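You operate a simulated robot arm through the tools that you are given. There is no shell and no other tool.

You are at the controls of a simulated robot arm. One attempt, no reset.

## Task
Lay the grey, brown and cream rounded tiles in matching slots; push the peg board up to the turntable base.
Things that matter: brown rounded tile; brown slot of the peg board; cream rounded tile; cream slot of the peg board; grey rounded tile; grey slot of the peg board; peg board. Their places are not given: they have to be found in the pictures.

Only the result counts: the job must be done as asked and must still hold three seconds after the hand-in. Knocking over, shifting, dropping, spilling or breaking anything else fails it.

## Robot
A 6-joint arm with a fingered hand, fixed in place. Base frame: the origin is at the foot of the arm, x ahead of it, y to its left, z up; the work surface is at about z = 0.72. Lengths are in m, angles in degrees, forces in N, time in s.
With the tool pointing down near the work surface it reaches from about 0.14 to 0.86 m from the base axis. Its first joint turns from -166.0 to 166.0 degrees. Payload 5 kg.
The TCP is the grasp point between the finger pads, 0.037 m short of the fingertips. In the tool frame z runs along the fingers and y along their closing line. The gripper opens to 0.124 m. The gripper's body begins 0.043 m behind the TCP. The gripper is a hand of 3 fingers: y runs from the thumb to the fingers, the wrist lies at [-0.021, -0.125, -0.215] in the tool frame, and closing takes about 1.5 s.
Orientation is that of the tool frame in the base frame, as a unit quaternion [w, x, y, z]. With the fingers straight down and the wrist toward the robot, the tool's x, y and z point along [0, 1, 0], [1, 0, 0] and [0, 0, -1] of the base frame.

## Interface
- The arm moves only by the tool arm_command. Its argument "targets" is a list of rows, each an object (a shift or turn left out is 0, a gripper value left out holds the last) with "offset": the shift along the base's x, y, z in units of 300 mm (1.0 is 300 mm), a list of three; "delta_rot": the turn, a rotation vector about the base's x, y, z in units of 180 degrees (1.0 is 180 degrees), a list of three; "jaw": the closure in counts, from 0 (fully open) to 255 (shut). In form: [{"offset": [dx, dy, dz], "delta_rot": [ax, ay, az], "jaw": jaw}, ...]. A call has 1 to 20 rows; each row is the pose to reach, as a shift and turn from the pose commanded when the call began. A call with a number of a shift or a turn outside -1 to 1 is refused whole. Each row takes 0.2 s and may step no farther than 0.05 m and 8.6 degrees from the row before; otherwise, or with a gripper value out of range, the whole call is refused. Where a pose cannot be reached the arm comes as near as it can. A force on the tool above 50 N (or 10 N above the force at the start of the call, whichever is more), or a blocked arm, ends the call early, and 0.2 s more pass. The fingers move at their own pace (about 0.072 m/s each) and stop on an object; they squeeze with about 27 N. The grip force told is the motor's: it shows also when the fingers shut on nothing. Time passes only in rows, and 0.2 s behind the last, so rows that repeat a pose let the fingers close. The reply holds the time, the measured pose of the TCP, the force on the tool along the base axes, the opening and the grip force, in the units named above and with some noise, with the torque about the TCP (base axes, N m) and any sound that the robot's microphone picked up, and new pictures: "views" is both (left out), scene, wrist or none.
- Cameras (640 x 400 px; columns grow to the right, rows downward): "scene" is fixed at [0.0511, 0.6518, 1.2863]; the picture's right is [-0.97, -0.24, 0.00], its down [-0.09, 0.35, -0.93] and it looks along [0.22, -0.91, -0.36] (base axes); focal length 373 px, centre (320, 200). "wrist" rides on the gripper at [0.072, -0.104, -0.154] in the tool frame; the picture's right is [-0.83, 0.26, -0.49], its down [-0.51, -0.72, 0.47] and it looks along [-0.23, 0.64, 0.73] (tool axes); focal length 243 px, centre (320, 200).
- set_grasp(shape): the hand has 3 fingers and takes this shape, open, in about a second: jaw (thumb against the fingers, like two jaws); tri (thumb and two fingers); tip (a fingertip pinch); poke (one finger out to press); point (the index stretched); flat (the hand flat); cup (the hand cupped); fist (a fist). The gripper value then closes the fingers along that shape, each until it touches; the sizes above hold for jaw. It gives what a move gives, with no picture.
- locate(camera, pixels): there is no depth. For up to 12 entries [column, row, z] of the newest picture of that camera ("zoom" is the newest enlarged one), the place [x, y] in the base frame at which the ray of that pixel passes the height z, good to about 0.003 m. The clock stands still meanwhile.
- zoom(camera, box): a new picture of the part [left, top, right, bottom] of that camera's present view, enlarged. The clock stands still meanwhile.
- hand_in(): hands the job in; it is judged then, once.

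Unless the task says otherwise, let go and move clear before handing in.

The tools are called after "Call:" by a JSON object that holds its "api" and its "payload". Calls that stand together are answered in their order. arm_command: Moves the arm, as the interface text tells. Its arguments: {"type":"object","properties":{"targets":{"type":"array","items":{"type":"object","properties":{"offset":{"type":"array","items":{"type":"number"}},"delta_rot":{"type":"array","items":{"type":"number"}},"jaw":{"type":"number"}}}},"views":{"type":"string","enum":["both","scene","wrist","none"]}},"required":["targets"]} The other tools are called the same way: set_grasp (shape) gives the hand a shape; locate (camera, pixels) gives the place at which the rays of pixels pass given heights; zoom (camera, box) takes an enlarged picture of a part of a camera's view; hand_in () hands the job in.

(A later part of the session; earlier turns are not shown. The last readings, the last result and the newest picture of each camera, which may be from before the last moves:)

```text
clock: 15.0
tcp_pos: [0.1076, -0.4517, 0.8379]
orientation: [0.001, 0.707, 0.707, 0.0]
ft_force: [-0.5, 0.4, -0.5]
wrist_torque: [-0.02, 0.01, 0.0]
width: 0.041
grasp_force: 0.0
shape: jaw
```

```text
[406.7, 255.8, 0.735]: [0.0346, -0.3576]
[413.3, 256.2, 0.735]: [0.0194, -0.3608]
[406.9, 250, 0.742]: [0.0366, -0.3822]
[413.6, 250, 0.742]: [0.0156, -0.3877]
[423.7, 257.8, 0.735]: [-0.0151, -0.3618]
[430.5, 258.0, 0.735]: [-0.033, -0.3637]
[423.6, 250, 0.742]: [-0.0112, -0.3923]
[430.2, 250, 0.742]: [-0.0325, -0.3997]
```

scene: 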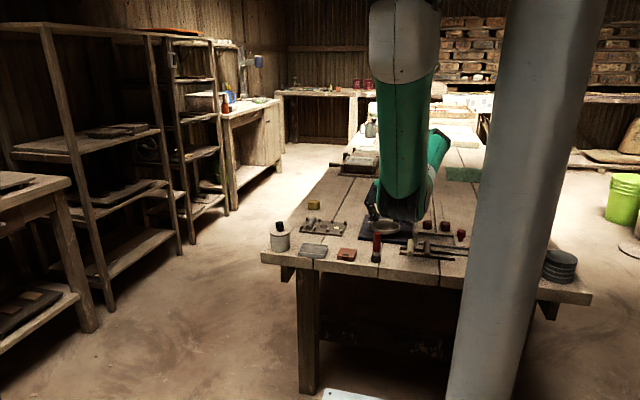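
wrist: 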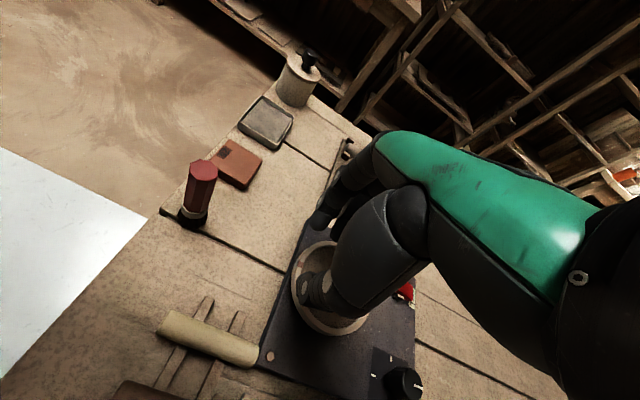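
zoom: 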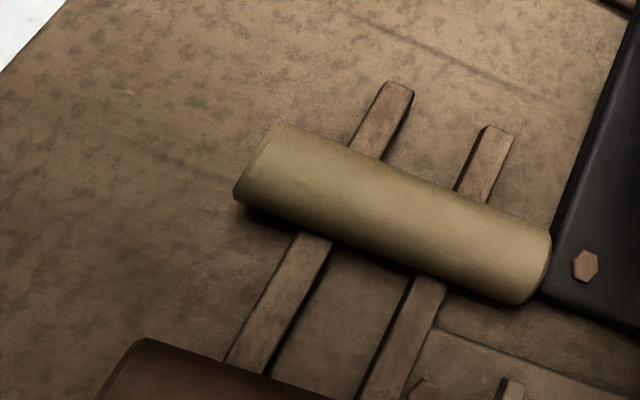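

Cream tile centre is about (0.0257, −0.408), brown about (−0.0225, −0.405), and the rail tops are near z 0.732. I'll move above the cream tile at low travel height and narrow the jaw a little.

Call:
{"api": "arm_command", "payload": {"targets": [{"offset": [-0.06, 0.03, 0], "jaw": 180}, {"offset": [-0.12, 0.07, 0], "jaw": 190}, {"offset": [-0.18, 0.1, 0], "jaw": 190}, {"offset": [-0.24, 0.13, 0], "jaw": 190}, {"offset": [-0.271, 0.15, 0], "jaw": 190}, {"offset": [-0.271, 0.15, 0], "jaw": 190}], "views": "both"}}

Call:
{"api": "zoom", "payload": {"camera": "scene", "box": [340, 170, 500, 270]}}

```text
clock: 16.4
tcp_pos: [0.0278, -0.4057, 0.8381]
orientation: [0.0, 0.707, 0.707, 0.0]
ft_force: [-0.1, -1.1, -0.7]
wrist_torque: [0.02, 0.0, -0.01]
width: 0.0322
grasp_force: 0.1
shape: jaw
```

scene: 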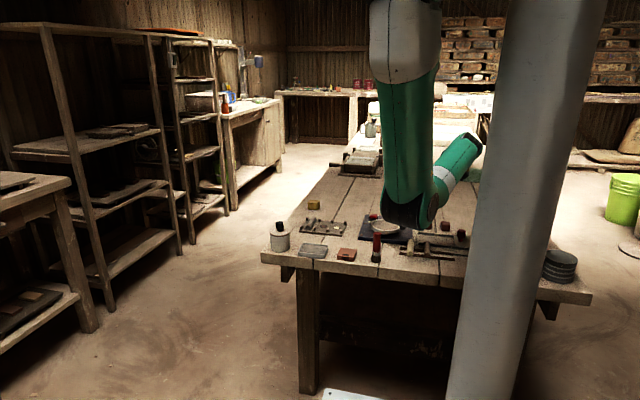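
wrist: 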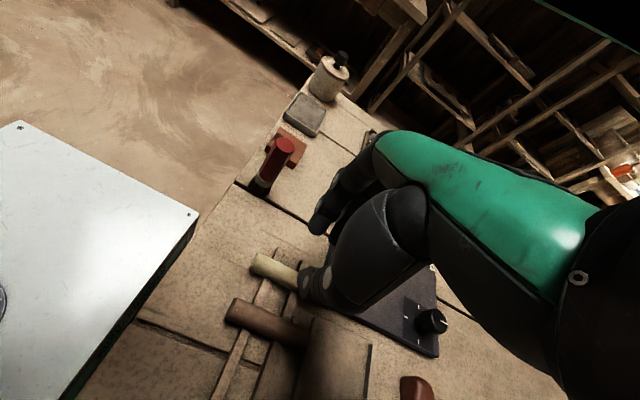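

```text
4.00 times, centred on (420, 220) of scene
```

zoom: 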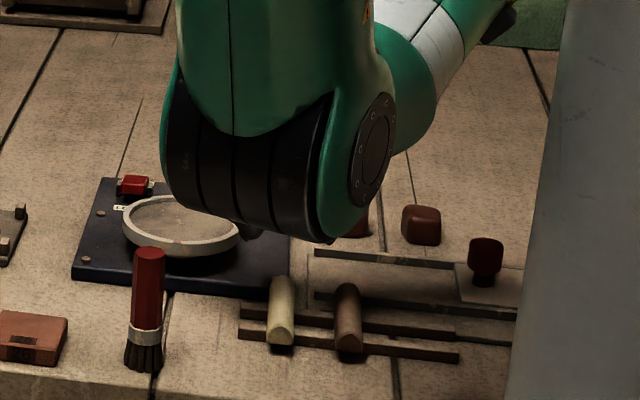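

Reachable here at z=0.838. The elbow is in front but above everything. I'll zoom in on the wrist view to check alignment over the cream tile.

Call:
{"api": "zoom", "payload": {"camera": "wrist", "box": [210, 180, 370, 380]}}

Call:
{"api": "zoom", "payload": {"camera": "wrist", "box": [220, 230, 340, 330]}}

```text
2.00 times, centred on (290, 280) of wrist
```

zoom: 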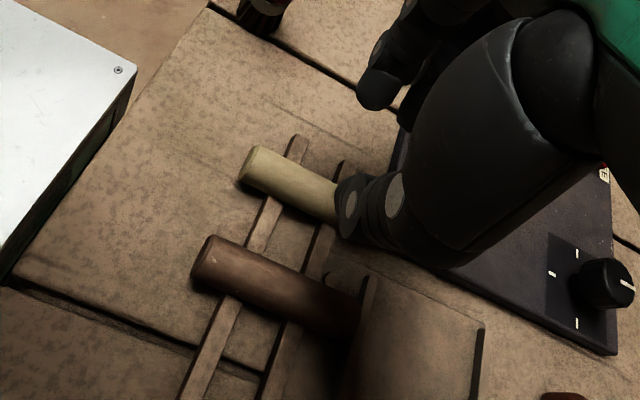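

```text
4.00 times, centred on (280, 280) of wrist
```

zoom: 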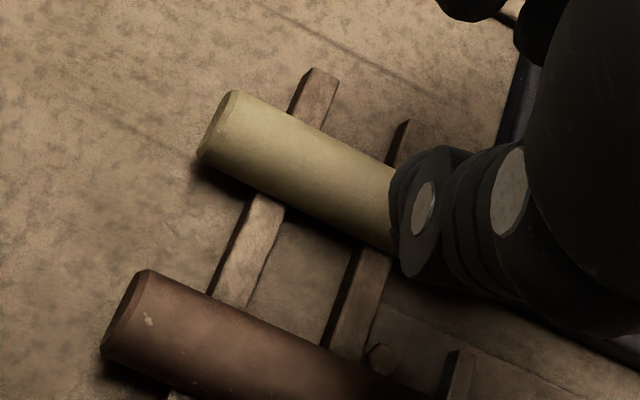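

Locating tile edges again from this closer wrist view.

Call:
{"api": "locate", "payload": {"camera": "wrist", "pixels": [[250, 269.2, 0.733], [257.5, 253, 0.742], [297.5, 292.5, 0.733], [298.8, 272, 0.742], [225.8, 317.5, 0.733], [236.3, 297.5, 0.742], [279, 247, 0.732], [284.5, 251, 0.732], [302, 260, 0.732]]}}

```text
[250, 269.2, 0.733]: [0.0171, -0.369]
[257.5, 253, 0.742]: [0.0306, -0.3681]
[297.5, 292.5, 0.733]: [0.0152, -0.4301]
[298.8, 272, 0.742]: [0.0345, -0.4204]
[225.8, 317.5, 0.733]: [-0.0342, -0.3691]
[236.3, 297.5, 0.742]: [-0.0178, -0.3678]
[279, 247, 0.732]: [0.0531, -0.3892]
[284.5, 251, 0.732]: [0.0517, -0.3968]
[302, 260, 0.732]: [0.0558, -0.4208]
```

The tile centre is about (0.025, −0.409), which lines up with the TCP. I'll descend to TCP z≈0.781 and check clearance over the rails.

Call:
{"api": "arm_command", "payload": {"targets": [{"offset": [-0.004, -0.006, -0.06]}, {"offset": [-0.004, -0.006, -0.12]}, {"offset": [-0.004, -0.006, -0.17]}, {"offset": [-0.004, -0.006, -0.19]}, {"offset": [-0.004, -0.006, -0.19]}], "views": "both"}}

Call:
{"api": "zoom", "payload": {"camera": "wrist", "box": [240, 200, 400, 300]}}

Call:
{"api": "zoom", "payload": {"camera": "scene", "box": [370, 205, 466, 265]}}

```text
clock: 17.6
tcp_pos: [0.0233, -0.409, 0.7805]
orientation: [0.0, 0.708, 0.707, 0.0]
ft_force: [0.2, -0.6, -0.6]
wrist_torque: [-0.02, 0.0, -0.02]
width: 0.0319
grasp_force: 0.0
shape: jaw
```

scene: 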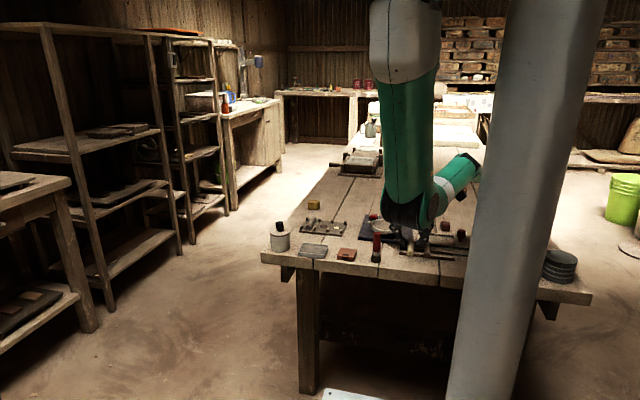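
wrist: 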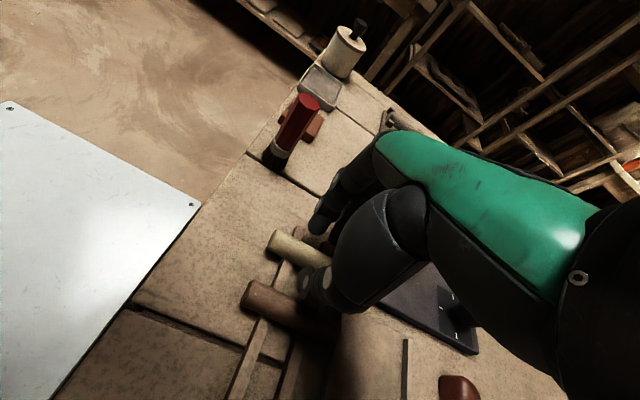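

```text
4.00 times, centred on (320, 250) of wrist
```

zoom: 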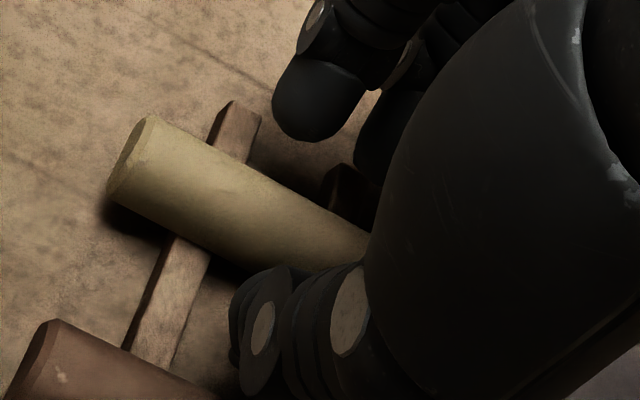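

```text
6.67 times, centred on (418, 235) of scene
```

zoom: 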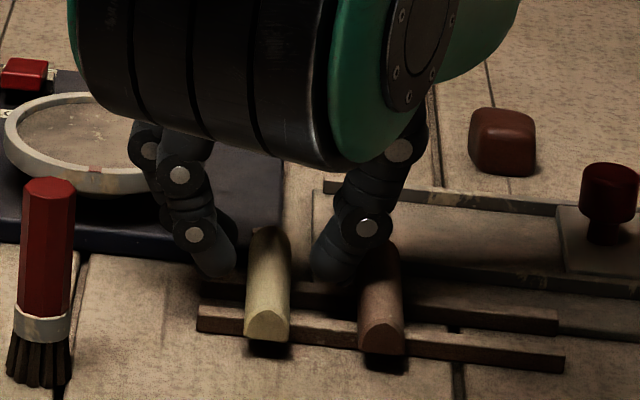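

The fingers straddle the cream tile, about 2–3 mm off centre toward −x, with the tips above the rails. I'll shift +2.5 mm in x, lower 3 mm and close.

Call:
{"api": "arm_command", "payload": {"targets": [{"offset": [0.008, 0, -0.005]}, {"offset": [0.008, 0, -0.011]}, {"offset": [0.008, 0, -0.011], "jaw": 205}, {"offset": [0.008, 0, -0.011], "jaw": 225}, {"offset": [0.008, 0, -0.011], "jaw": 255}, {"offset": [0.008, 0, -0.011], "jaw": 255}, {"offset": [0.008, 0, -0.011], "jaw": 255}, {"offset": [0.008, 0, -0.011], "jaw": 255}], "views": "both"}}

Call:
{"api": "zoom", "payload": {"camera": "scene", "box": [370, 205, 466, 265]}}

```text
clock: 19.4
tcp_pos: [0.027, -0.4111, 0.7794]
orientation: [0.0, 0.707, 0.707, -0.002]
ft_force: [-0.1, -0.7, 31.9]
wrist_torque: [-0.12, -0.03, -0.01]
width: 0.0036
grasp_force: 26.7
shape: jaw
```

scene: 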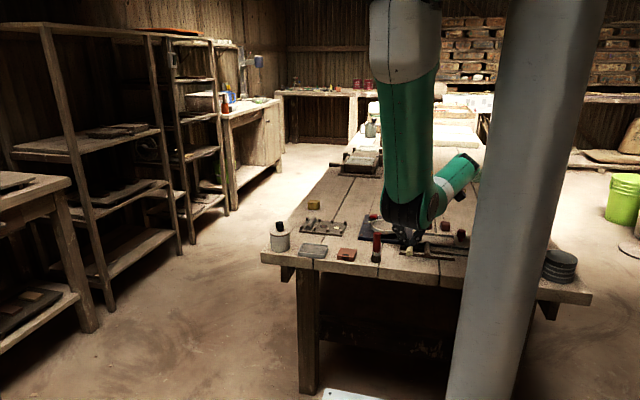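
wrist: 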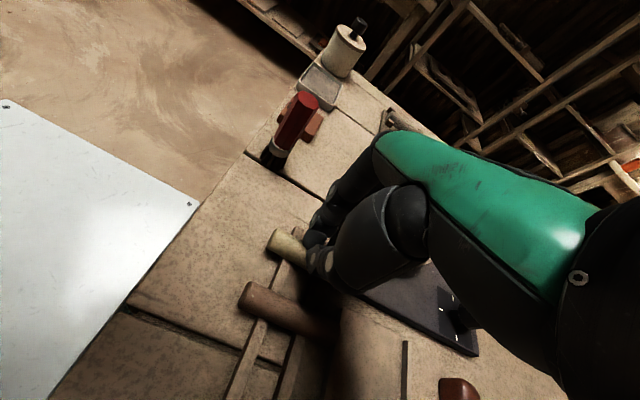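

```text
6.67 times, centred on (418, 235) of scene
```

zoom: 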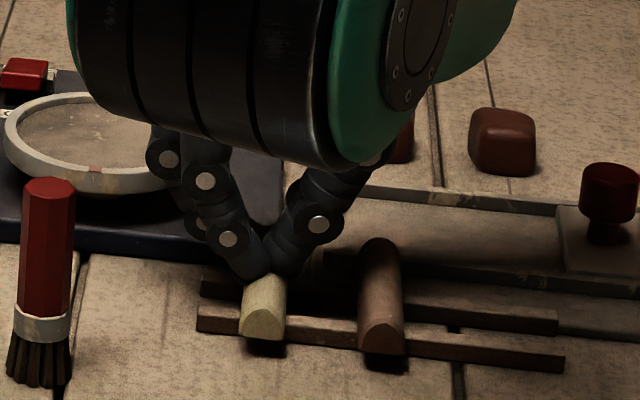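

The grip closed too high, on the tile's rounded crown: Fz is 32 N and the width only 3.6 mm. I'll reopen, go about 5 mm lower and grip again.

Call:
{"api": "arm_command", "payload": {"targets": [{"offset": [0, 0, 0], "jaw": 230}, {"offset": [0, 0, 0], "jaw": 210}, {"offset": [0, 0, 0], "jaw": 190}, {"offset": [0, 0, 0], "jaw": 190}, {"offset": [0, 0, 0], "jaw": 190}], "views": "both"}}

Call:
{"api": "zoom", "payload": {"camera": "scene", "box": [370, 205, 466, 265]}}

Call:
{"api": "zoom", "payload": {"camera": "wrist", "box": [240, 200, 400, 300]}}

```text
clock: 20.6
tcp_pos: [0.0261, -0.4091, 0.7775]
orientation: [0.001, 0.708, 0.706, 0.0]
ft_force: [0.1, -0.2, 0.6]
wrist_torque: [-0.01, -0.01, 0.01]
width: 0.0314
grasp_force: 0.1
shape: jaw
```

scene: 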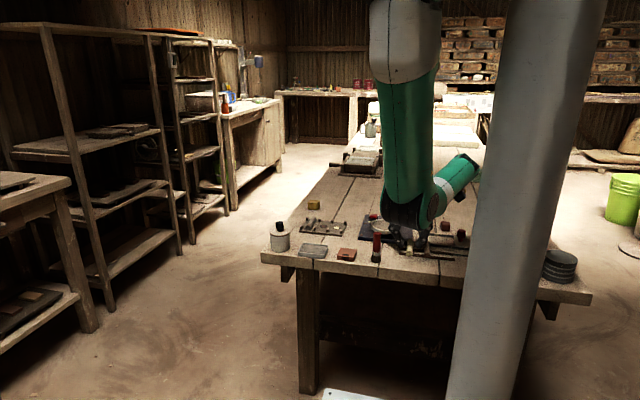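
wrist: 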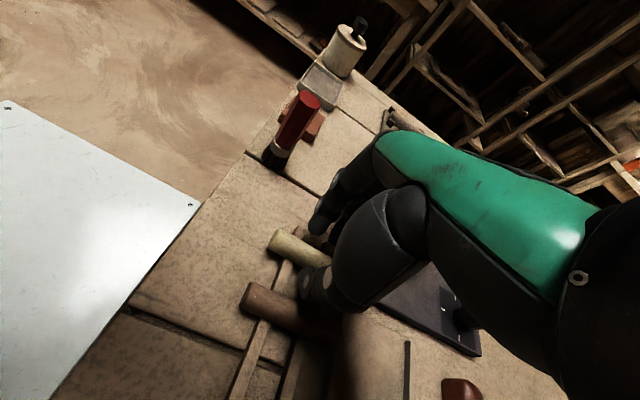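

```text
6.67 times, centred on (418, 235) of scene
```

zoom: 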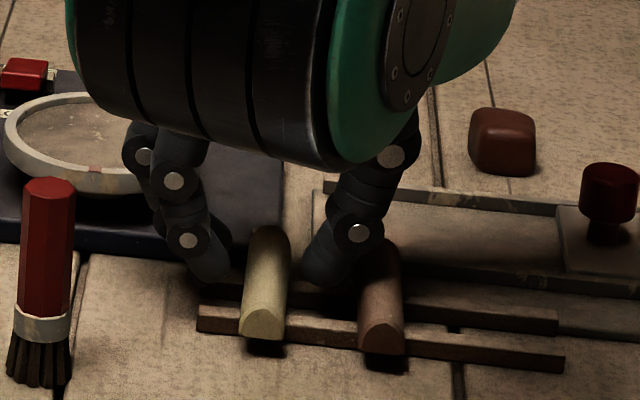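

```text
4.00 times, centred on (320, 250) of wrist
```

zoom: 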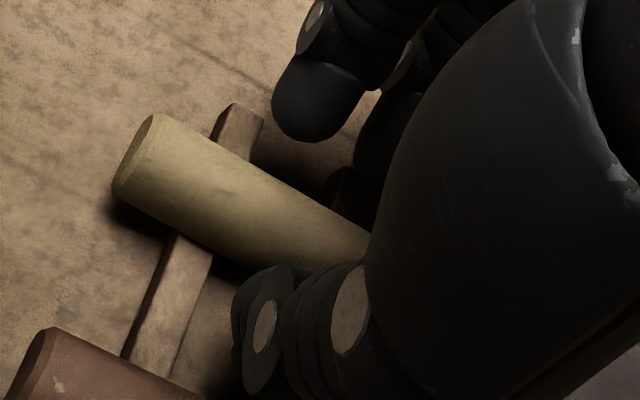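

The tile is still on the rails and the fingers straddle it. I'll lower about 5.5 mm and check the force before closing.

Call:
{"api": "arm_command", "payload": {"targets": [{"offset": [0.002, 0, -0.006]}, {"offset": [0.002, 0, -0.012]}, {"offset": [0.002, 0, -0.018]}, {"offset": [0.002, 0, -0.018]}], "views": "none"}}

Call:
{"api": "zoom", "payload": {"camera": "scene", "box": [386, 220, 450, 260]}}

```text
clock: 21.6
tcp_pos: [0.027, -0.4095, 0.7712]
orientation: [-0.001, 0.707, 0.707, -0.001]
ft_force: [-0.1, 0.2, -0.1]
wrist_torque: [0.01, -0.01, -0.02]
width: 0.0309
grasp_force: 0.0
shape: jaw
```

```text
10.00 times, centred on (418, 240) of scene
```

zoom: 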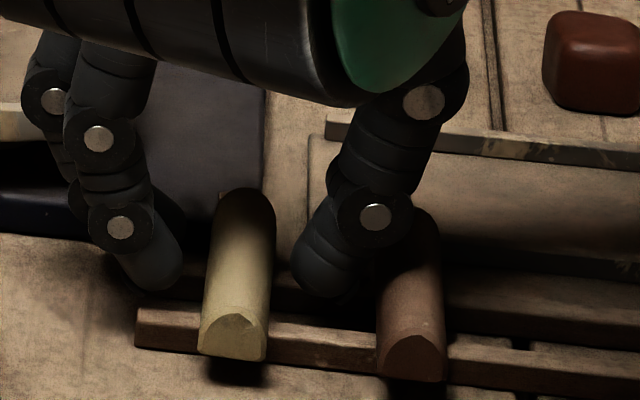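

No contact at 0.771, and the tips sit beside the tile's sides. Closing now.

Call:
{"api": "arm_command", "payload": {"targets": [{"offset": [0, 0, 0], "jaw": 205}, {"offset": [0, 0, 0], "jaw": 225}, {"offset": [0, 0, 0], "jaw": 240}, {"offset": [0, 0, 0], "jaw": 255}, {"offset": [0, 0, 0], "jaw": 255}, {"offset": [0, 0, 0], "jaw": 255}], "views": "none"}}

Call:
{"api": "zoom", "payload": {"camera": "scene", "box": [386, 220, 450, 260]}}

```text
clock: 23.0
tcp_pos: [0.0266, -0.4093, 0.7723]
orientation: [-0.001, 0.707, 0.707, 0.0]
ft_force: [-1.4, 0.0, 2.1]
wrist_torque: [0.01, 0.01, -0.01]
width: 0.0104
grasp_force: 27.1
shape: jaw
```

```text
10.00 times, centred on (418, 240) of scene
```

zoom: 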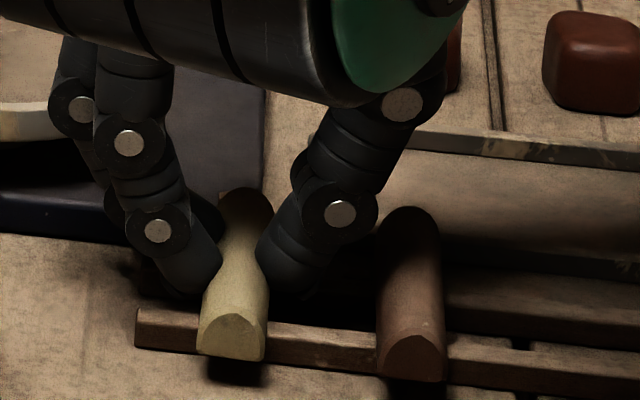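

Good grip this time: width 10 mm, Fz about 2 N. I'll lift straight up and check the tile is held and the rails are undisturbed.

Call:
{"api": "arm_command", "payload": {"targets": [{"offset": [0, 0, 0.03]}, {"offset": [0, 0, 0.07]}, {"offset": [0, 0, 0.13]}, {"offset": [0, 0, 0.2]}, {"offset": [0, 0, 0.2]}], "views": "both"}}

Call:
{"api": "zoom", "payload": {"camera": "scene", "box": [370, 205, 466, 265]}}

Call:
{"api": "zoom", "payload": {"camera": "wrist", "box": [210, 200, 370, 320]}}

```text
clock: 24.2
tcp_pos: [0.0276, -0.4082, 0.8295]
orientation: [0.0, 0.707, 0.707, 0.0]
ft_force: [-0.1, 0.4, -1.0]
wrist_torque: [0.01, -0.01, 0.02]
width: 0.0104
grasp_force: 26.9
shape: jaw
```

scene: 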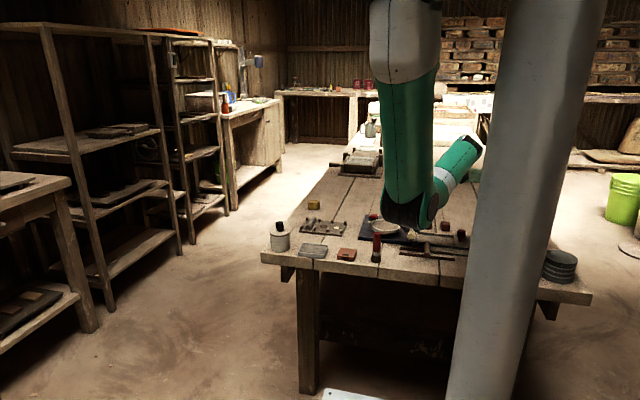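
wrist: 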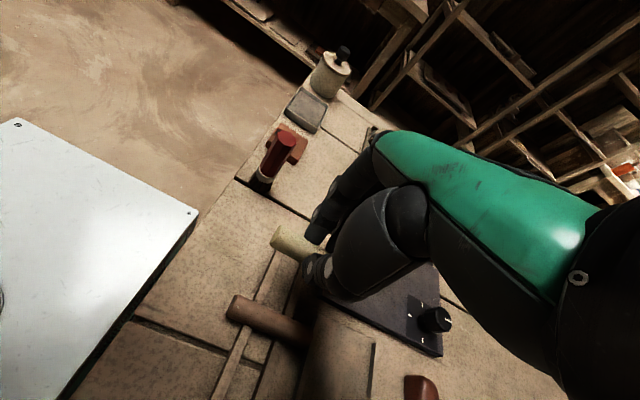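

```text
6.67 times, centred on (418, 235) of scene
```

zoom: 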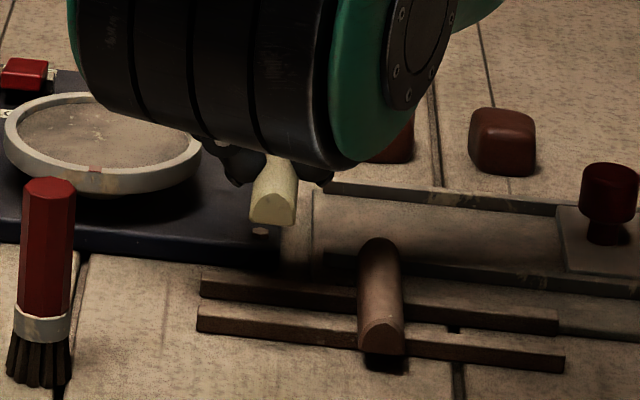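

```text
3.33 times, centred on (290, 260) of wrist
```

zoom: 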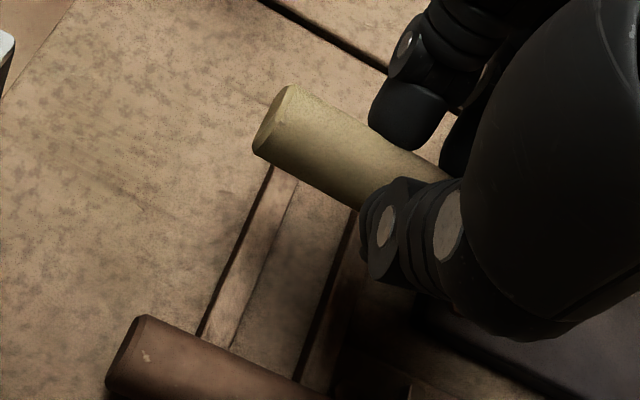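

The cream tile is held level and the rails and brown tile are undisturbed. I'll carry it in −y first, away from the brush, then +x over the turntable to the cream slot at (0.277, −0.511).

Call:
{"api": "arm_command", "payload": {"targets": [{"offset": [0.02, -0.08, 0.03]}, {"offset": [0.05, -0.18, 0.07]}, {"offset": [0.1, -0.28, 0.1]}, {"offset": [0.2, -0.33, 0.1]}, {"offset": [0.32, -0.339, 0.1]}, {"offset": [0.45, -0.339, 0.1]}, {"offset": [0.58, -0.339, 0.1]}, {"offset": [0.7, -0.339, 0.1]}, {"offset": [0.8, -0.339, 0.08]}, {"offset": [0.834, -0.339, 0.02]}, {"offset": [0.834, -0.339, -0.04]}, {"offset": [0.834, -0.339, -0.04]}], "views": "both"}}

Call:
{"api": "zoom", "payload": {"camera": "scene", "box": [290, 190, 386, 250]}}

Call:
{"api": "zoom", "payload": {"camera": "wrist", "box": [210, 180, 370, 300]}}

```text
clock: 26.8
tcp_pos: [0.2779, -0.5107, 0.8209]
orientation: [0.0, 0.707, 0.707, 0.0]
ft_force: [0.7, 0.2, 0.6]
wrist_torque: [-0.01, 0.01, -0.03]
width: 0.0103
grasp_force: 27.4
shape: jaw
```

scene: 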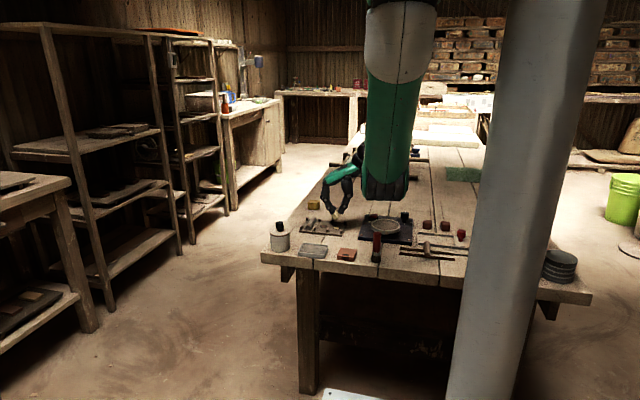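
wrist: 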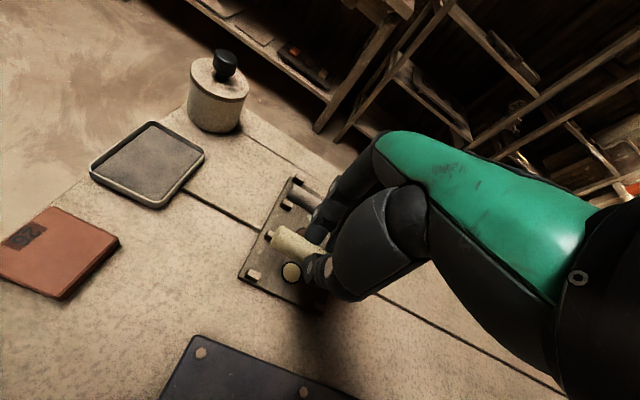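

```text
6.67 times, centred on (338, 220) of scene
```

zoom: 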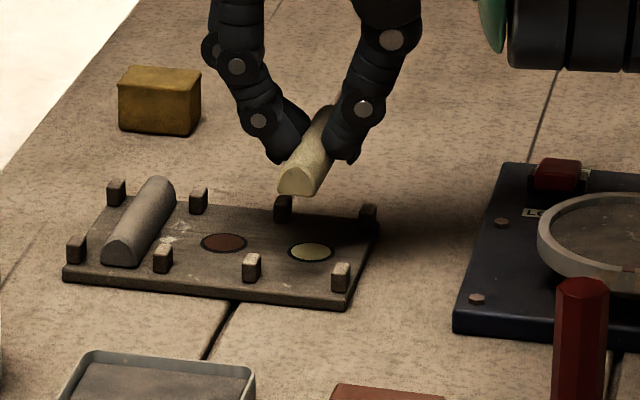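

```text
3.33 times, centred on (290, 240) of wrist
```

zoom: 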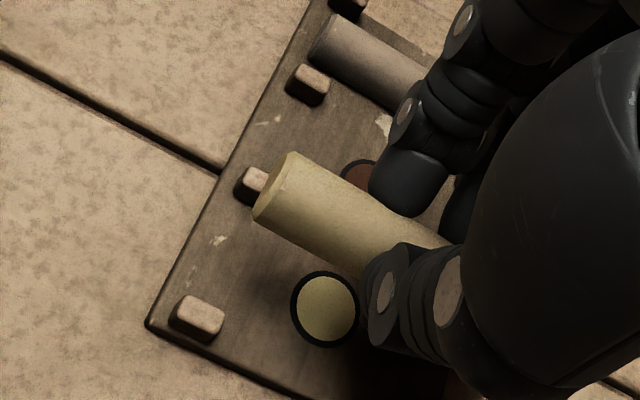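

The cream tile is above its slot. I'll check its front end against the front pegs.

Call:
{"api": "locate", "payload": {"camera": "scene", "pixels": [[331.6, 218.8, 0.777], [337.2, 219.5, 0.777], [327.7, 230, 0.735], [341.2, 231.3, 0.735], [336.6, 227.8, 0.728]]}}

Call:
{"api": "locate", "payload": {"camera": "wrist", "pixels": [[297, 232, 0.728], [270, 246, 0.78], [282, 226, 0.787], [257, 275, 0.74], [266, 233, 0.74]]}}

```text
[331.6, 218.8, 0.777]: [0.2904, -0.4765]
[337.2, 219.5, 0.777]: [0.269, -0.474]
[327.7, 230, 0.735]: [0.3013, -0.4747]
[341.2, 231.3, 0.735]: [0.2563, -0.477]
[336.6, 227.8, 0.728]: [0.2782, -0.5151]
```

```text
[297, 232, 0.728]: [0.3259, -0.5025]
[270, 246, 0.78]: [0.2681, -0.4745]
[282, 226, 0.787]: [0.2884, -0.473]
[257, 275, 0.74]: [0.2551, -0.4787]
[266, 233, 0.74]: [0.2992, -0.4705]
```

The front end spans x 0.268–0.290, between the pegs at 0.256 and 0.301, so it's centred. Lowering now.

Call:
{"api": "arm_command", "payload": {"targets": [{"offset": [-0.002, 0, -0.05]}, {"offset": [-0.002, 0, -0.1]}, {"offset": [-0.002, 0, -0.14]}, {"offset": [-0.002, 0, -0.155]}, {"offset": [-0.002, 0, -0.155]}], "views": "none"}}

Call:
{"api": "zoom", "payload": {"camera": "scene", "box": [300, 205, 364, 245]}}

```text
clock: 28.0
tcp_pos: [0.2759, -0.5115, 0.7745]
orientation: [0.0, 0.708, 0.706, 0.0]
ft_force: [0.0, 0.4, -1.3]
wrist_torque: [0.01, -0.01, -0.03]
width: 0.0104
grasp_force: 27.1
shape: jaw
```

```text
10.00 times, centred on (332, 225) of scene
```

zoom: 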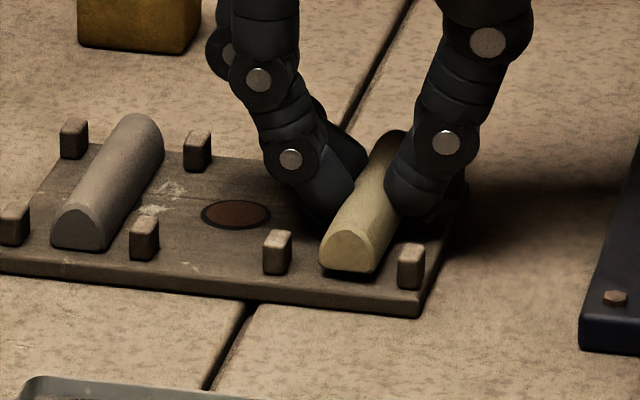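

The cream tile is between its pegs with a gap of a few millimetres below it. I'll lower in 1 mm steps to contact.

Call:
{"api": "arm_command", "payload": {"targets": [{"offset": [0, 0, -0.004]}, {"offset": [0, 0, -0.008]}, {"offset": [0, 0, -0.011]}, {"offset": [0, 0, -0.011]}], "views": "none"}}

Call:
{"api": "zoom", "payload": {"camera": "scene", "box": [300, 205, 364, 245]}}

```text
clock: 29.0
tcp_pos: [0.2765, -0.5111, 0.7692]
orientation: [0.0, 0.707, 0.707, 0.0]
ft_force: [0.3, 0.0, 0.4]
wrist_torque: [0.01, -0.02, -0.01]
width: 0.0103
grasp_force: 26.9
shape: jaw
```

```text
10.00 times, centred on (332, 225) of scene
```

zoom: 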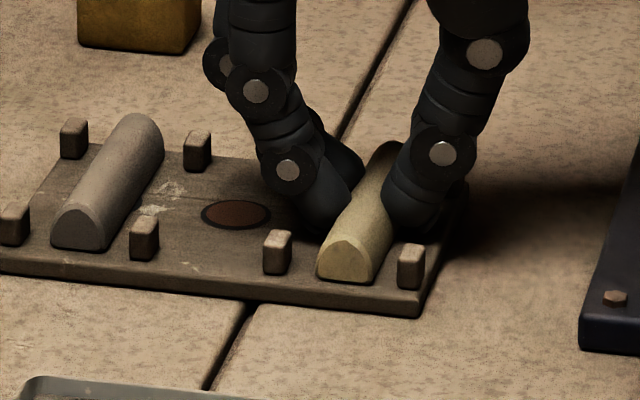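

The tile appears to touch the board now (bottom edge at (345,280) in the zoom). I'll go 1 mm lower and open to about 35 mm.

Call:
{"api": "arm_command", "payload": {"targets": [{"offset": [0, 0, -0.003]}, {"offset": [0, 0, -0.003], "jaw": 230}, {"offset": [0, 0, -0.003], "jaw": 210}, {"offset": [0, 0, -0.003], "jaw": 190}, {"offset": [0, 0, -0.003], "jaw": 182}, {"offset": [0, 0, -0.003], "jaw": 182}], "views": "none"}}

Call:
{"api": "zoom", "payload": {"camera": "scene", "box": [300, 205, 364, 245]}}

Call:
{"api": "zoom", "payload": {"camera": "wrist", "box": [210, 180, 370, 300]}}

```text
clock: 30.4
tcp_pos: [0.2777, -0.5113, 0.7701]
orientation: [0.001, 0.707, 0.707, 0.0]
ft_force: [-0.1, 0.1, -0.2]
wrist_torque: [0.0, -0.01, -0.04]
width: 0.0349
grasp_force: 0.0
shape: jaw
```

```text
10.00 times, centred on (332, 225) of scene
```

zoom: 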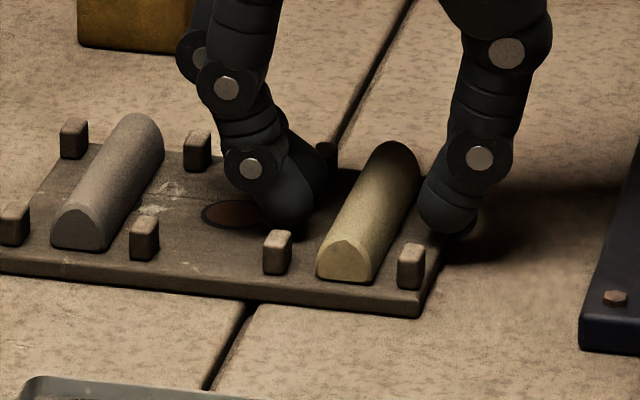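

```text
3.33 times, centred on (290, 240) of wrist
```

zoom: 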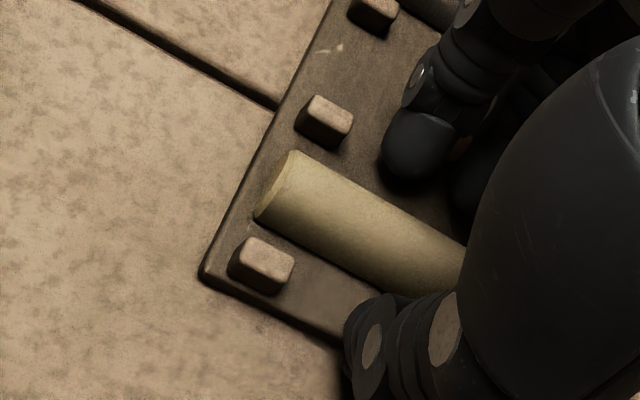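

The cream tile is in its slot and the fingers are clear. I'll lift and return by the same low corridor to above the brown tile at (−0.0225, −0.409).

Call:
{"api": "arm_command", "payload": {"targets": [{"offset": [0, 0, 0.06]}, {"offset": [0, 0, 0.15]}, {"offset": [0, 0, 0.25]}, {"offset": [-0.06, 0, 0.3]}, {"offset": [-0.18, 0, 0.3]}, {"offset": [-0.3, 0, 0.3]}, {"offset": [-0.43, 0, 0.3]}, {"offset": [-0.56, 0, 0.3]}, {"offset": [-0.68, 0.02, 0.28]}, {"offset": [-0.78, 0.08, 0.26]}, {"offset": [-0.85, 0.17, 0.24]}, {"offset": [-0.92, 0.27, 0.22]}, {"offset": [-0.99, 0.34, 0.22]}, {"offset": [-0.99, 0.34, 0.22]}], "views": "both"}}

Call:
{"api": "zoom", "payload": {"camera": "scene", "box": [295, 205, 359, 245]}}

Call:
{"api": "zoom", "payload": {"camera": "wrist", "box": [220, 230, 340, 330]}}

```text
clock: 33.4
tcp_pos: [-0.0198, -0.4102, 0.8321]
orientation: [0.0, 0.708, 0.706, -0.001]
ft_force: [0.7, -0.2, 0.1]
wrist_torque: [0.0, -0.02, 0.02]
width: 0.0354
grasp_force: 0.1
shape: jaw
out of reach, approached as far as the arm can: row 13, 14
```

scene: 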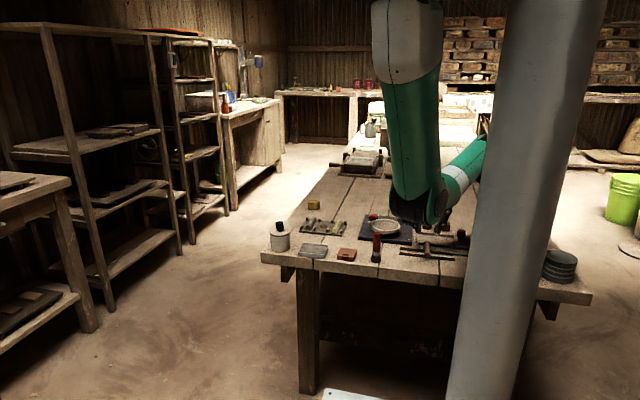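
wrist: 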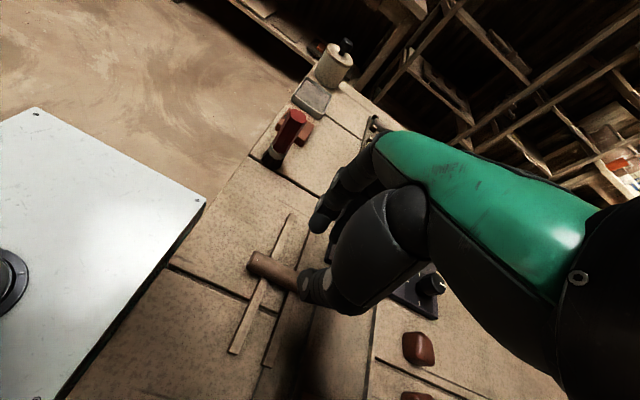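

```text
10.00 times, centred on (327, 225) of scene
```

zoom: 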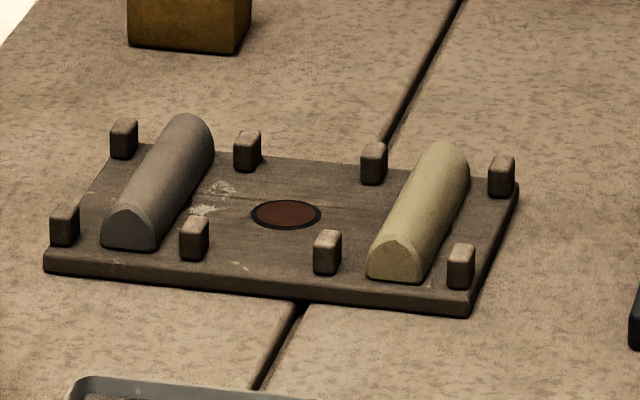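

```text
4.00 times, centred on (280, 280) of wrist
```

zoom: 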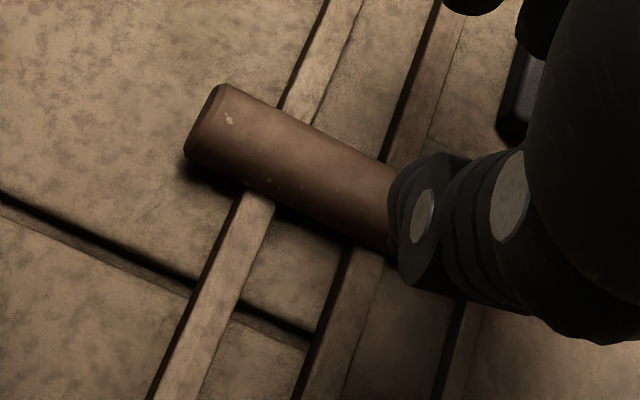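

Grey and cream are both seated. I'm almost over the brown tile, at the edge of reach here though it should improve lower down. Locating the brown tile's edges.

Call:
{"api": "locate", "payload": {"camera": "wrist", "pixels": [[246.3, 268.8, 0.731], [255.5, 251.3, 0.74], [297.5, 293.8, 0.731], [296.3, 270.5, 0.74]]}}

Call:
{"api": "zoom", "payload": {"camera": "scene", "box": [386, 210, 450, 250]}}

```text
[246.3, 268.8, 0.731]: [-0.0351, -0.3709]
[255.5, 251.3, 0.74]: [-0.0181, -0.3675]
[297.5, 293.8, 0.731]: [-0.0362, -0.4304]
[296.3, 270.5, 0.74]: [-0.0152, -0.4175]
```

```text
10.00 times, centred on (418, 230) of scene
```

zoom: 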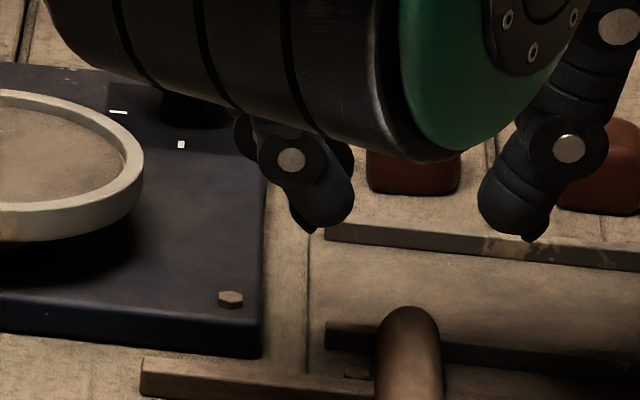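

Brown tile centre is about (−0.0245, −0.409). I'll shift −5 mm in x while lowering to z≈0.779.

Call:
{"api": "arm_command", "payload": {"targets": [{"offset": [0, 0.003, -0.05]}, {"offset": [-0.008, 0.003, -0.1]}, {"offset": [-0.015, 0.003, -0.14]}, {"offset": [-0.015, 0.003, -0.17]}, {"offset": [-0.015, 0.003, -0.177]}, {"offset": [-0.015, 0.003, -0.177]}], "views": "both"}}

Call:
{"api": "zoom", "payload": {"camera": "scene", "box": [396, 220, 460, 260]}}

Call:
{"api": "zoom", "payload": {"camera": "wrist", "box": [240, 200, 400, 300]}}

```text
clock: 34.8
tcp_pos: [-0.0233, -0.4104, 0.78]
orientation: [0.0, 0.708, 0.706, 0.0]
ft_force: [0.4, -0.2, 0.9]
wrist_torque: [0.0, 0.01, 0.02]
width: 0.0349
grasp_force: 0.0
shape: jaw
```

scene: 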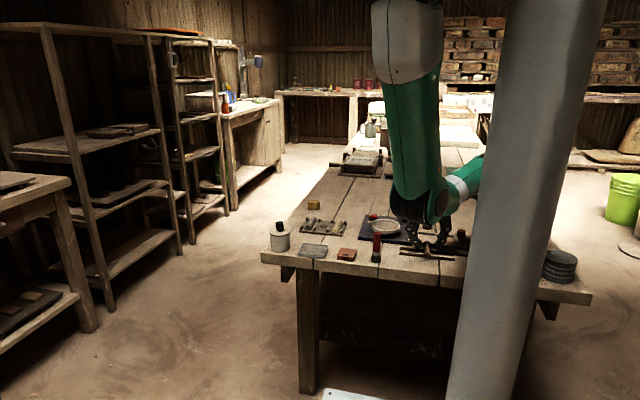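
wrist: 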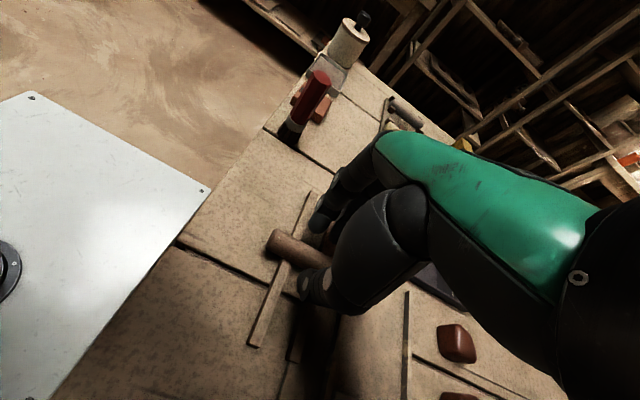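

```text
10.00 times, centred on (428, 240) of scene
```

zoom: 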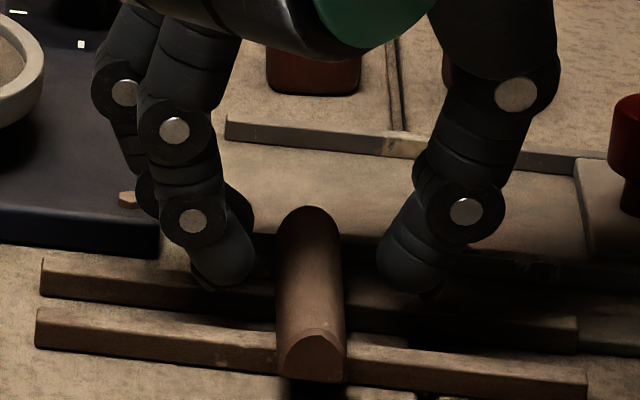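

```text
4.00 times, centred on (320, 250) of wrist
```

zoom: 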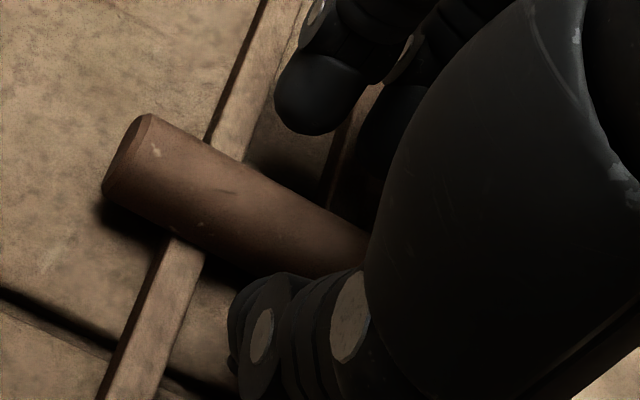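

The fingers straddle the brown tile evenly (inner edges at 255 and 378, tile centre about 313). I'll lower to z≈0.7715 and close gradually.

Call:
{"api": "arm_command", "payload": {"targets": [{"offset": [0, 0, -0.012]}, {"offset": [0, 0, -0.022]}, {"offset": [0, 0, -0.028]}, {"offset": [0, 0, -0.028]}], "views": "none"}}

```text
clock: 35.8
tcp_pos: [-0.0242, -0.4111, 0.7709]
orientation: [0.001, 0.707, 0.707, 0.0]
ft_force: [-0.2, 0.1, 0.1]
wrist_torque: [0.02, 0.01, 0.02]
width: 0.0353
grasp_force: 0.0
shape: jaw
```

No contact at z=0.771, the same height that worked for cream. Closing now.

Call:
{"api": "arm_command", "payload": {"targets": [{"offset": [0, 0, 0], "jaw": 200}, {"offset": [0, 0, 0], "jaw": 220}, {"offset": [0, 0, 0], "jaw": 240}, {"offset": [0, 0, 0], "jaw": 255}, {"offset": [0, 0, 0], "jaw": 255}, {"offset": [0, 0, 0], "jaw": 255}], "views": "none"}}

Call:
{"api": "zoom", "payload": {"camera": "scene", "box": [396, 220, 460, 260]}}

```text
clock: 37.2
tcp_pos: [-0.0251, -0.4098, 0.7717]
orientation: [0.001, 0.708, 0.706, -0.001]
ft_force: [-1.2, 0.3, 2.5]
wrist_torque: [0.0, 0.02, 0.01]
width: 0.0102
grasp_force: 27.1
shape: jaw
```

```text
10.00 times, centred on (428, 240) of scene
```

zoom: 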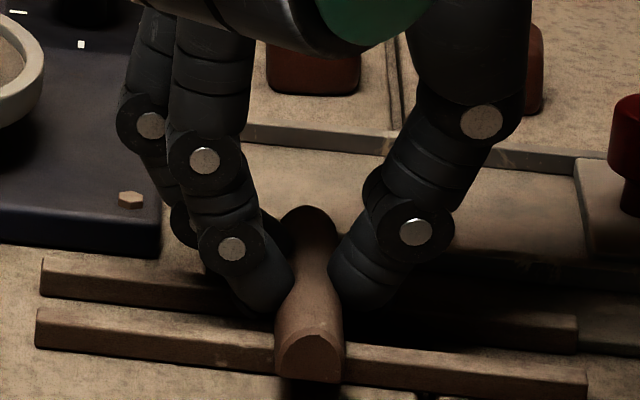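

Good grip: width 10 mm, low vertical force. I'll lift and travel −y, then +x along the corridor.

Call:
{"api": "arm_command", "payload": {"targets": [{"offset": [0, 0, 0.03]}, {"offset": [0, 0, 0.08]}, {"offset": [0, 0, 0.14]}, {"offset": [0.06, -0.06, 0.17]}, {"offset": [0.13, -0.14, 0.2]}, {"offset": [0.2, -0.23, 0.24]}, {"offset": [0.28, -0.31, 0.28]}, {"offset": [0.38, -0.338, 0.3]}, {"offset": [0.5, -0.338, 0.3]}, {"offset": [0.62, -0.338, 0.3]}, {"offset": [0.74, -0.338, 0.3]}, {"offset": [0.74, -0.338, 0.3]}], "views": "both"}}

Call:
{"api": "zoom", "payload": {"camera": "scene", "box": [340, 170, 500, 270]}}

```text
clock: 39.8
tcp_pos: [0.1961, -0.5134, 0.8636]
orientation: [0.0, 0.707, 0.707, 0.0]
ft_force: [0.4, 0.7, -0.8]
wrist_torque: [-0.02, -0.01, -0.01]
width: 0.0103
grasp_force: 27.5
shape: jaw
```

scene: 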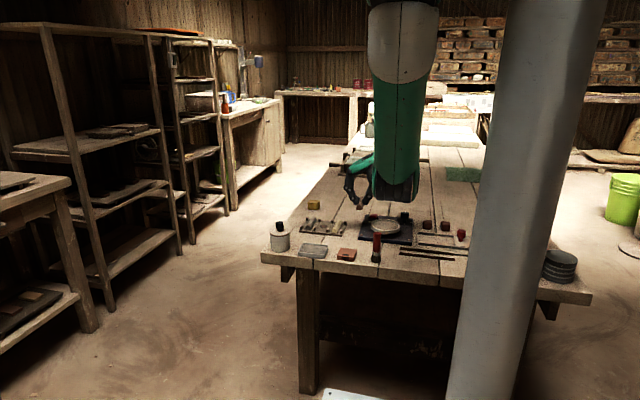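
wrist: 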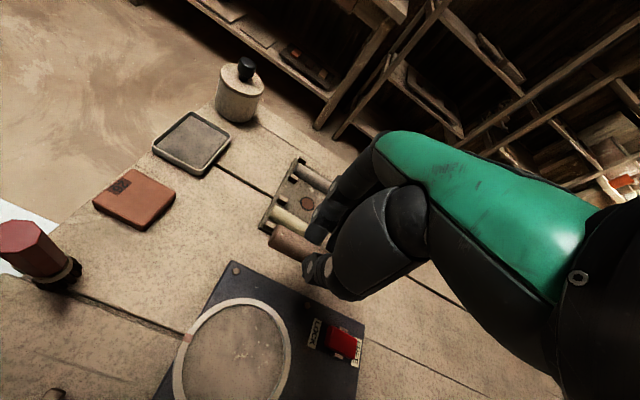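

```text
4.00 times, centred on (420, 220) of scene
```

zoom: 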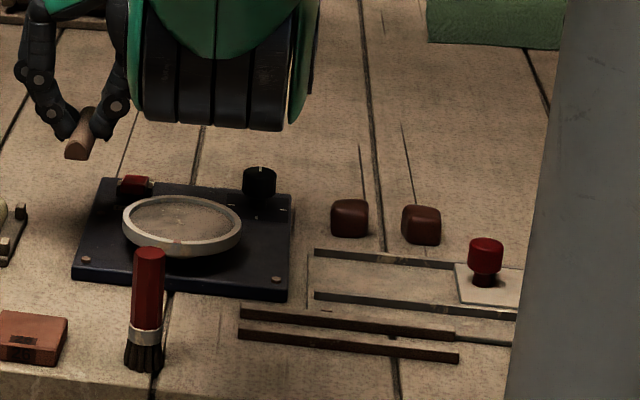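

The brown tile is held and everything else is in place. I'll move above the brown slot at (0.324, −0.511).

Call:
{"api": "arm_command", "payload": {"targets": [{"offset": [0.12, 0, 0]}, {"offset": [0.24, 0, 0]}, {"offset": [0.35, 0, -0.02]}, {"offset": [0.422, 0, -0.06]}, {"offset": [0.422, 0, -0.12]}, {"offset": [0.422, 0, -0.14]}, {"offset": [0.422, 0, -0.14]}], "views": "both"}}

Call:
{"api": "zoom", "payload": {"camera": "scene", "box": [285, 195, 365, 245]}}

Call:
{"api": "zoom", "payload": {"camera": "wrist", "box": [210, 180, 370, 300]}}

```text
clock: 41.4
tcp_pos: [0.3242, -0.5128, 0.8194]
orientation: [0.0, 0.707, 0.708, 0.001]
ft_force: [0.1, 0.1, -0.5]
wrist_torque: [0.02, 0.0, 0.02]
width: 0.0103
grasp_force: 26.9
shape: jaw
```

scene: 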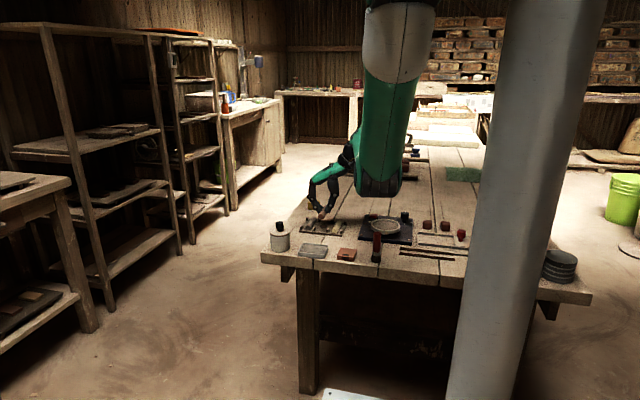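
wrist: 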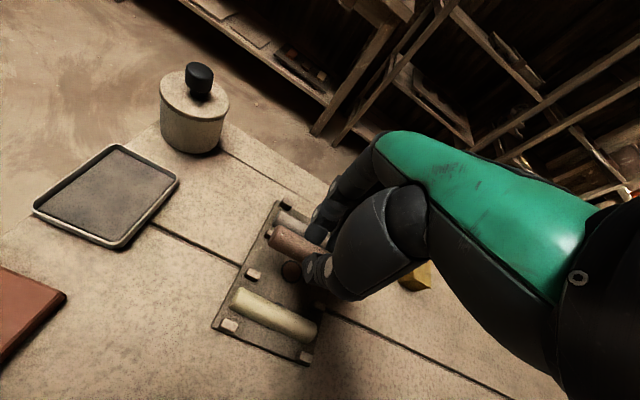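

```text
8.00 times, centred on (325, 220) of scene
```

zoom: 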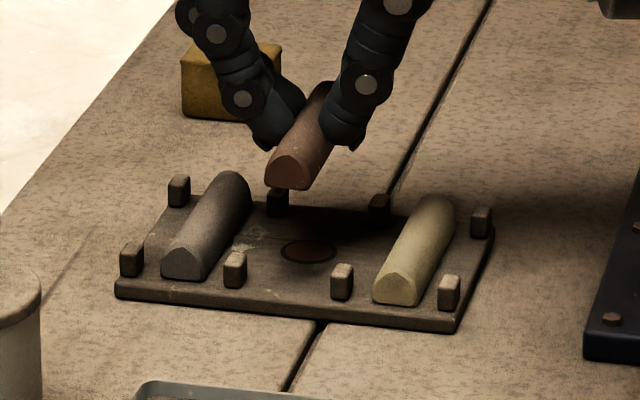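

```text
3.33 times, centred on (290, 240) of wrist
```

zoom: 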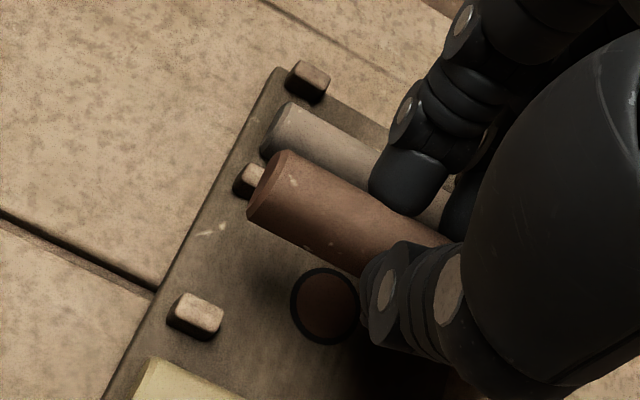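

The brown tile hovers above its slot. I'll check its front end against the pegs numerically.

Call:
{"api": "locate", "payload": {"camera": "scene", "pixels": [[318.1, 218, 0.777], [324.0, 218.5, 0.777], [314.4, 229.2, 0.735], [327.8, 230.5, 0.735], [323.6, 226.4, 0.728], [312.6, 229.6, 0.728], [331.6, 232, 0.728]]}}

```text
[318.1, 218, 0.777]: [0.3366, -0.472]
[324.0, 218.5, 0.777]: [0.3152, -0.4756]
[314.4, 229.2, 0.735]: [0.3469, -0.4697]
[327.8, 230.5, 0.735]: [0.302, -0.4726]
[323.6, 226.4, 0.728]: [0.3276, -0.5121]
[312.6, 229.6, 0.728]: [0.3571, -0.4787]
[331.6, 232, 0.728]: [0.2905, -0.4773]
```

The tile spans x 0.315–0.337 between pegs at 0.302 and 0.347. I'll shift −1 mm and lower carefully.

Call:
{"api": "arm_command", "payload": {"targets": [{"offset": [-0.003, 0, -0.05]}, {"offset": [-0.003, 0, -0.1]}, {"offset": [-0.003, 0, -0.13]}, {"offset": [-0.003, 0, -0.15]}, {"offset": [-0.003, 0, -0.15]}], "views": "none"}}

Call:
{"api": "zoom", "payload": {"camera": "scene", "box": [295, 205, 359, 245]}}

Call:
{"api": "zoom", "payload": {"camera": "wrist", "box": [210, 180, 370, 300]}}

```text
clock: 42.6
tcp_pos: [0.3234, -0.5133, 0.7744]
orientation: [0.0, 0.708, 0.707, 0.0]
ft_force: [-0.2, 0.7, -0.9]
wrist_torque: [-0.01, 0.0, 0.0]
width: 0.0099
grasp_force: 27.1
shape: jaw
```

```text
10.00 times, centred on (327, 225) of scene
```

zoom: 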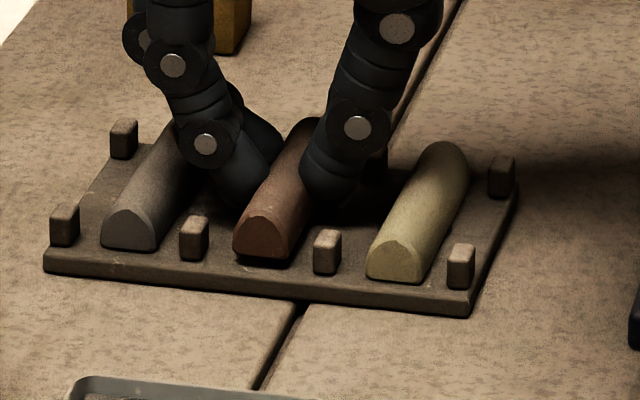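

```text
3.33 times, centred on (290, 240) of wrist
```

zoom: 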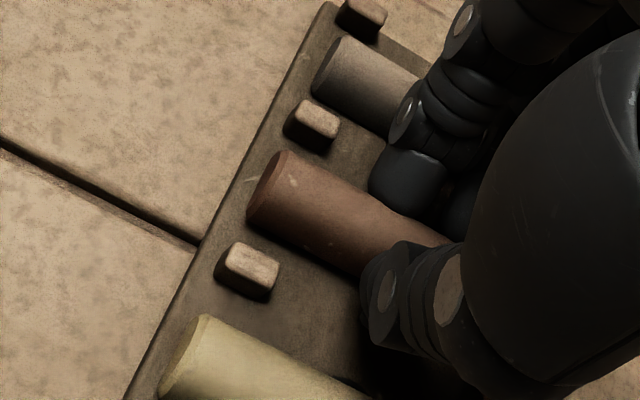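

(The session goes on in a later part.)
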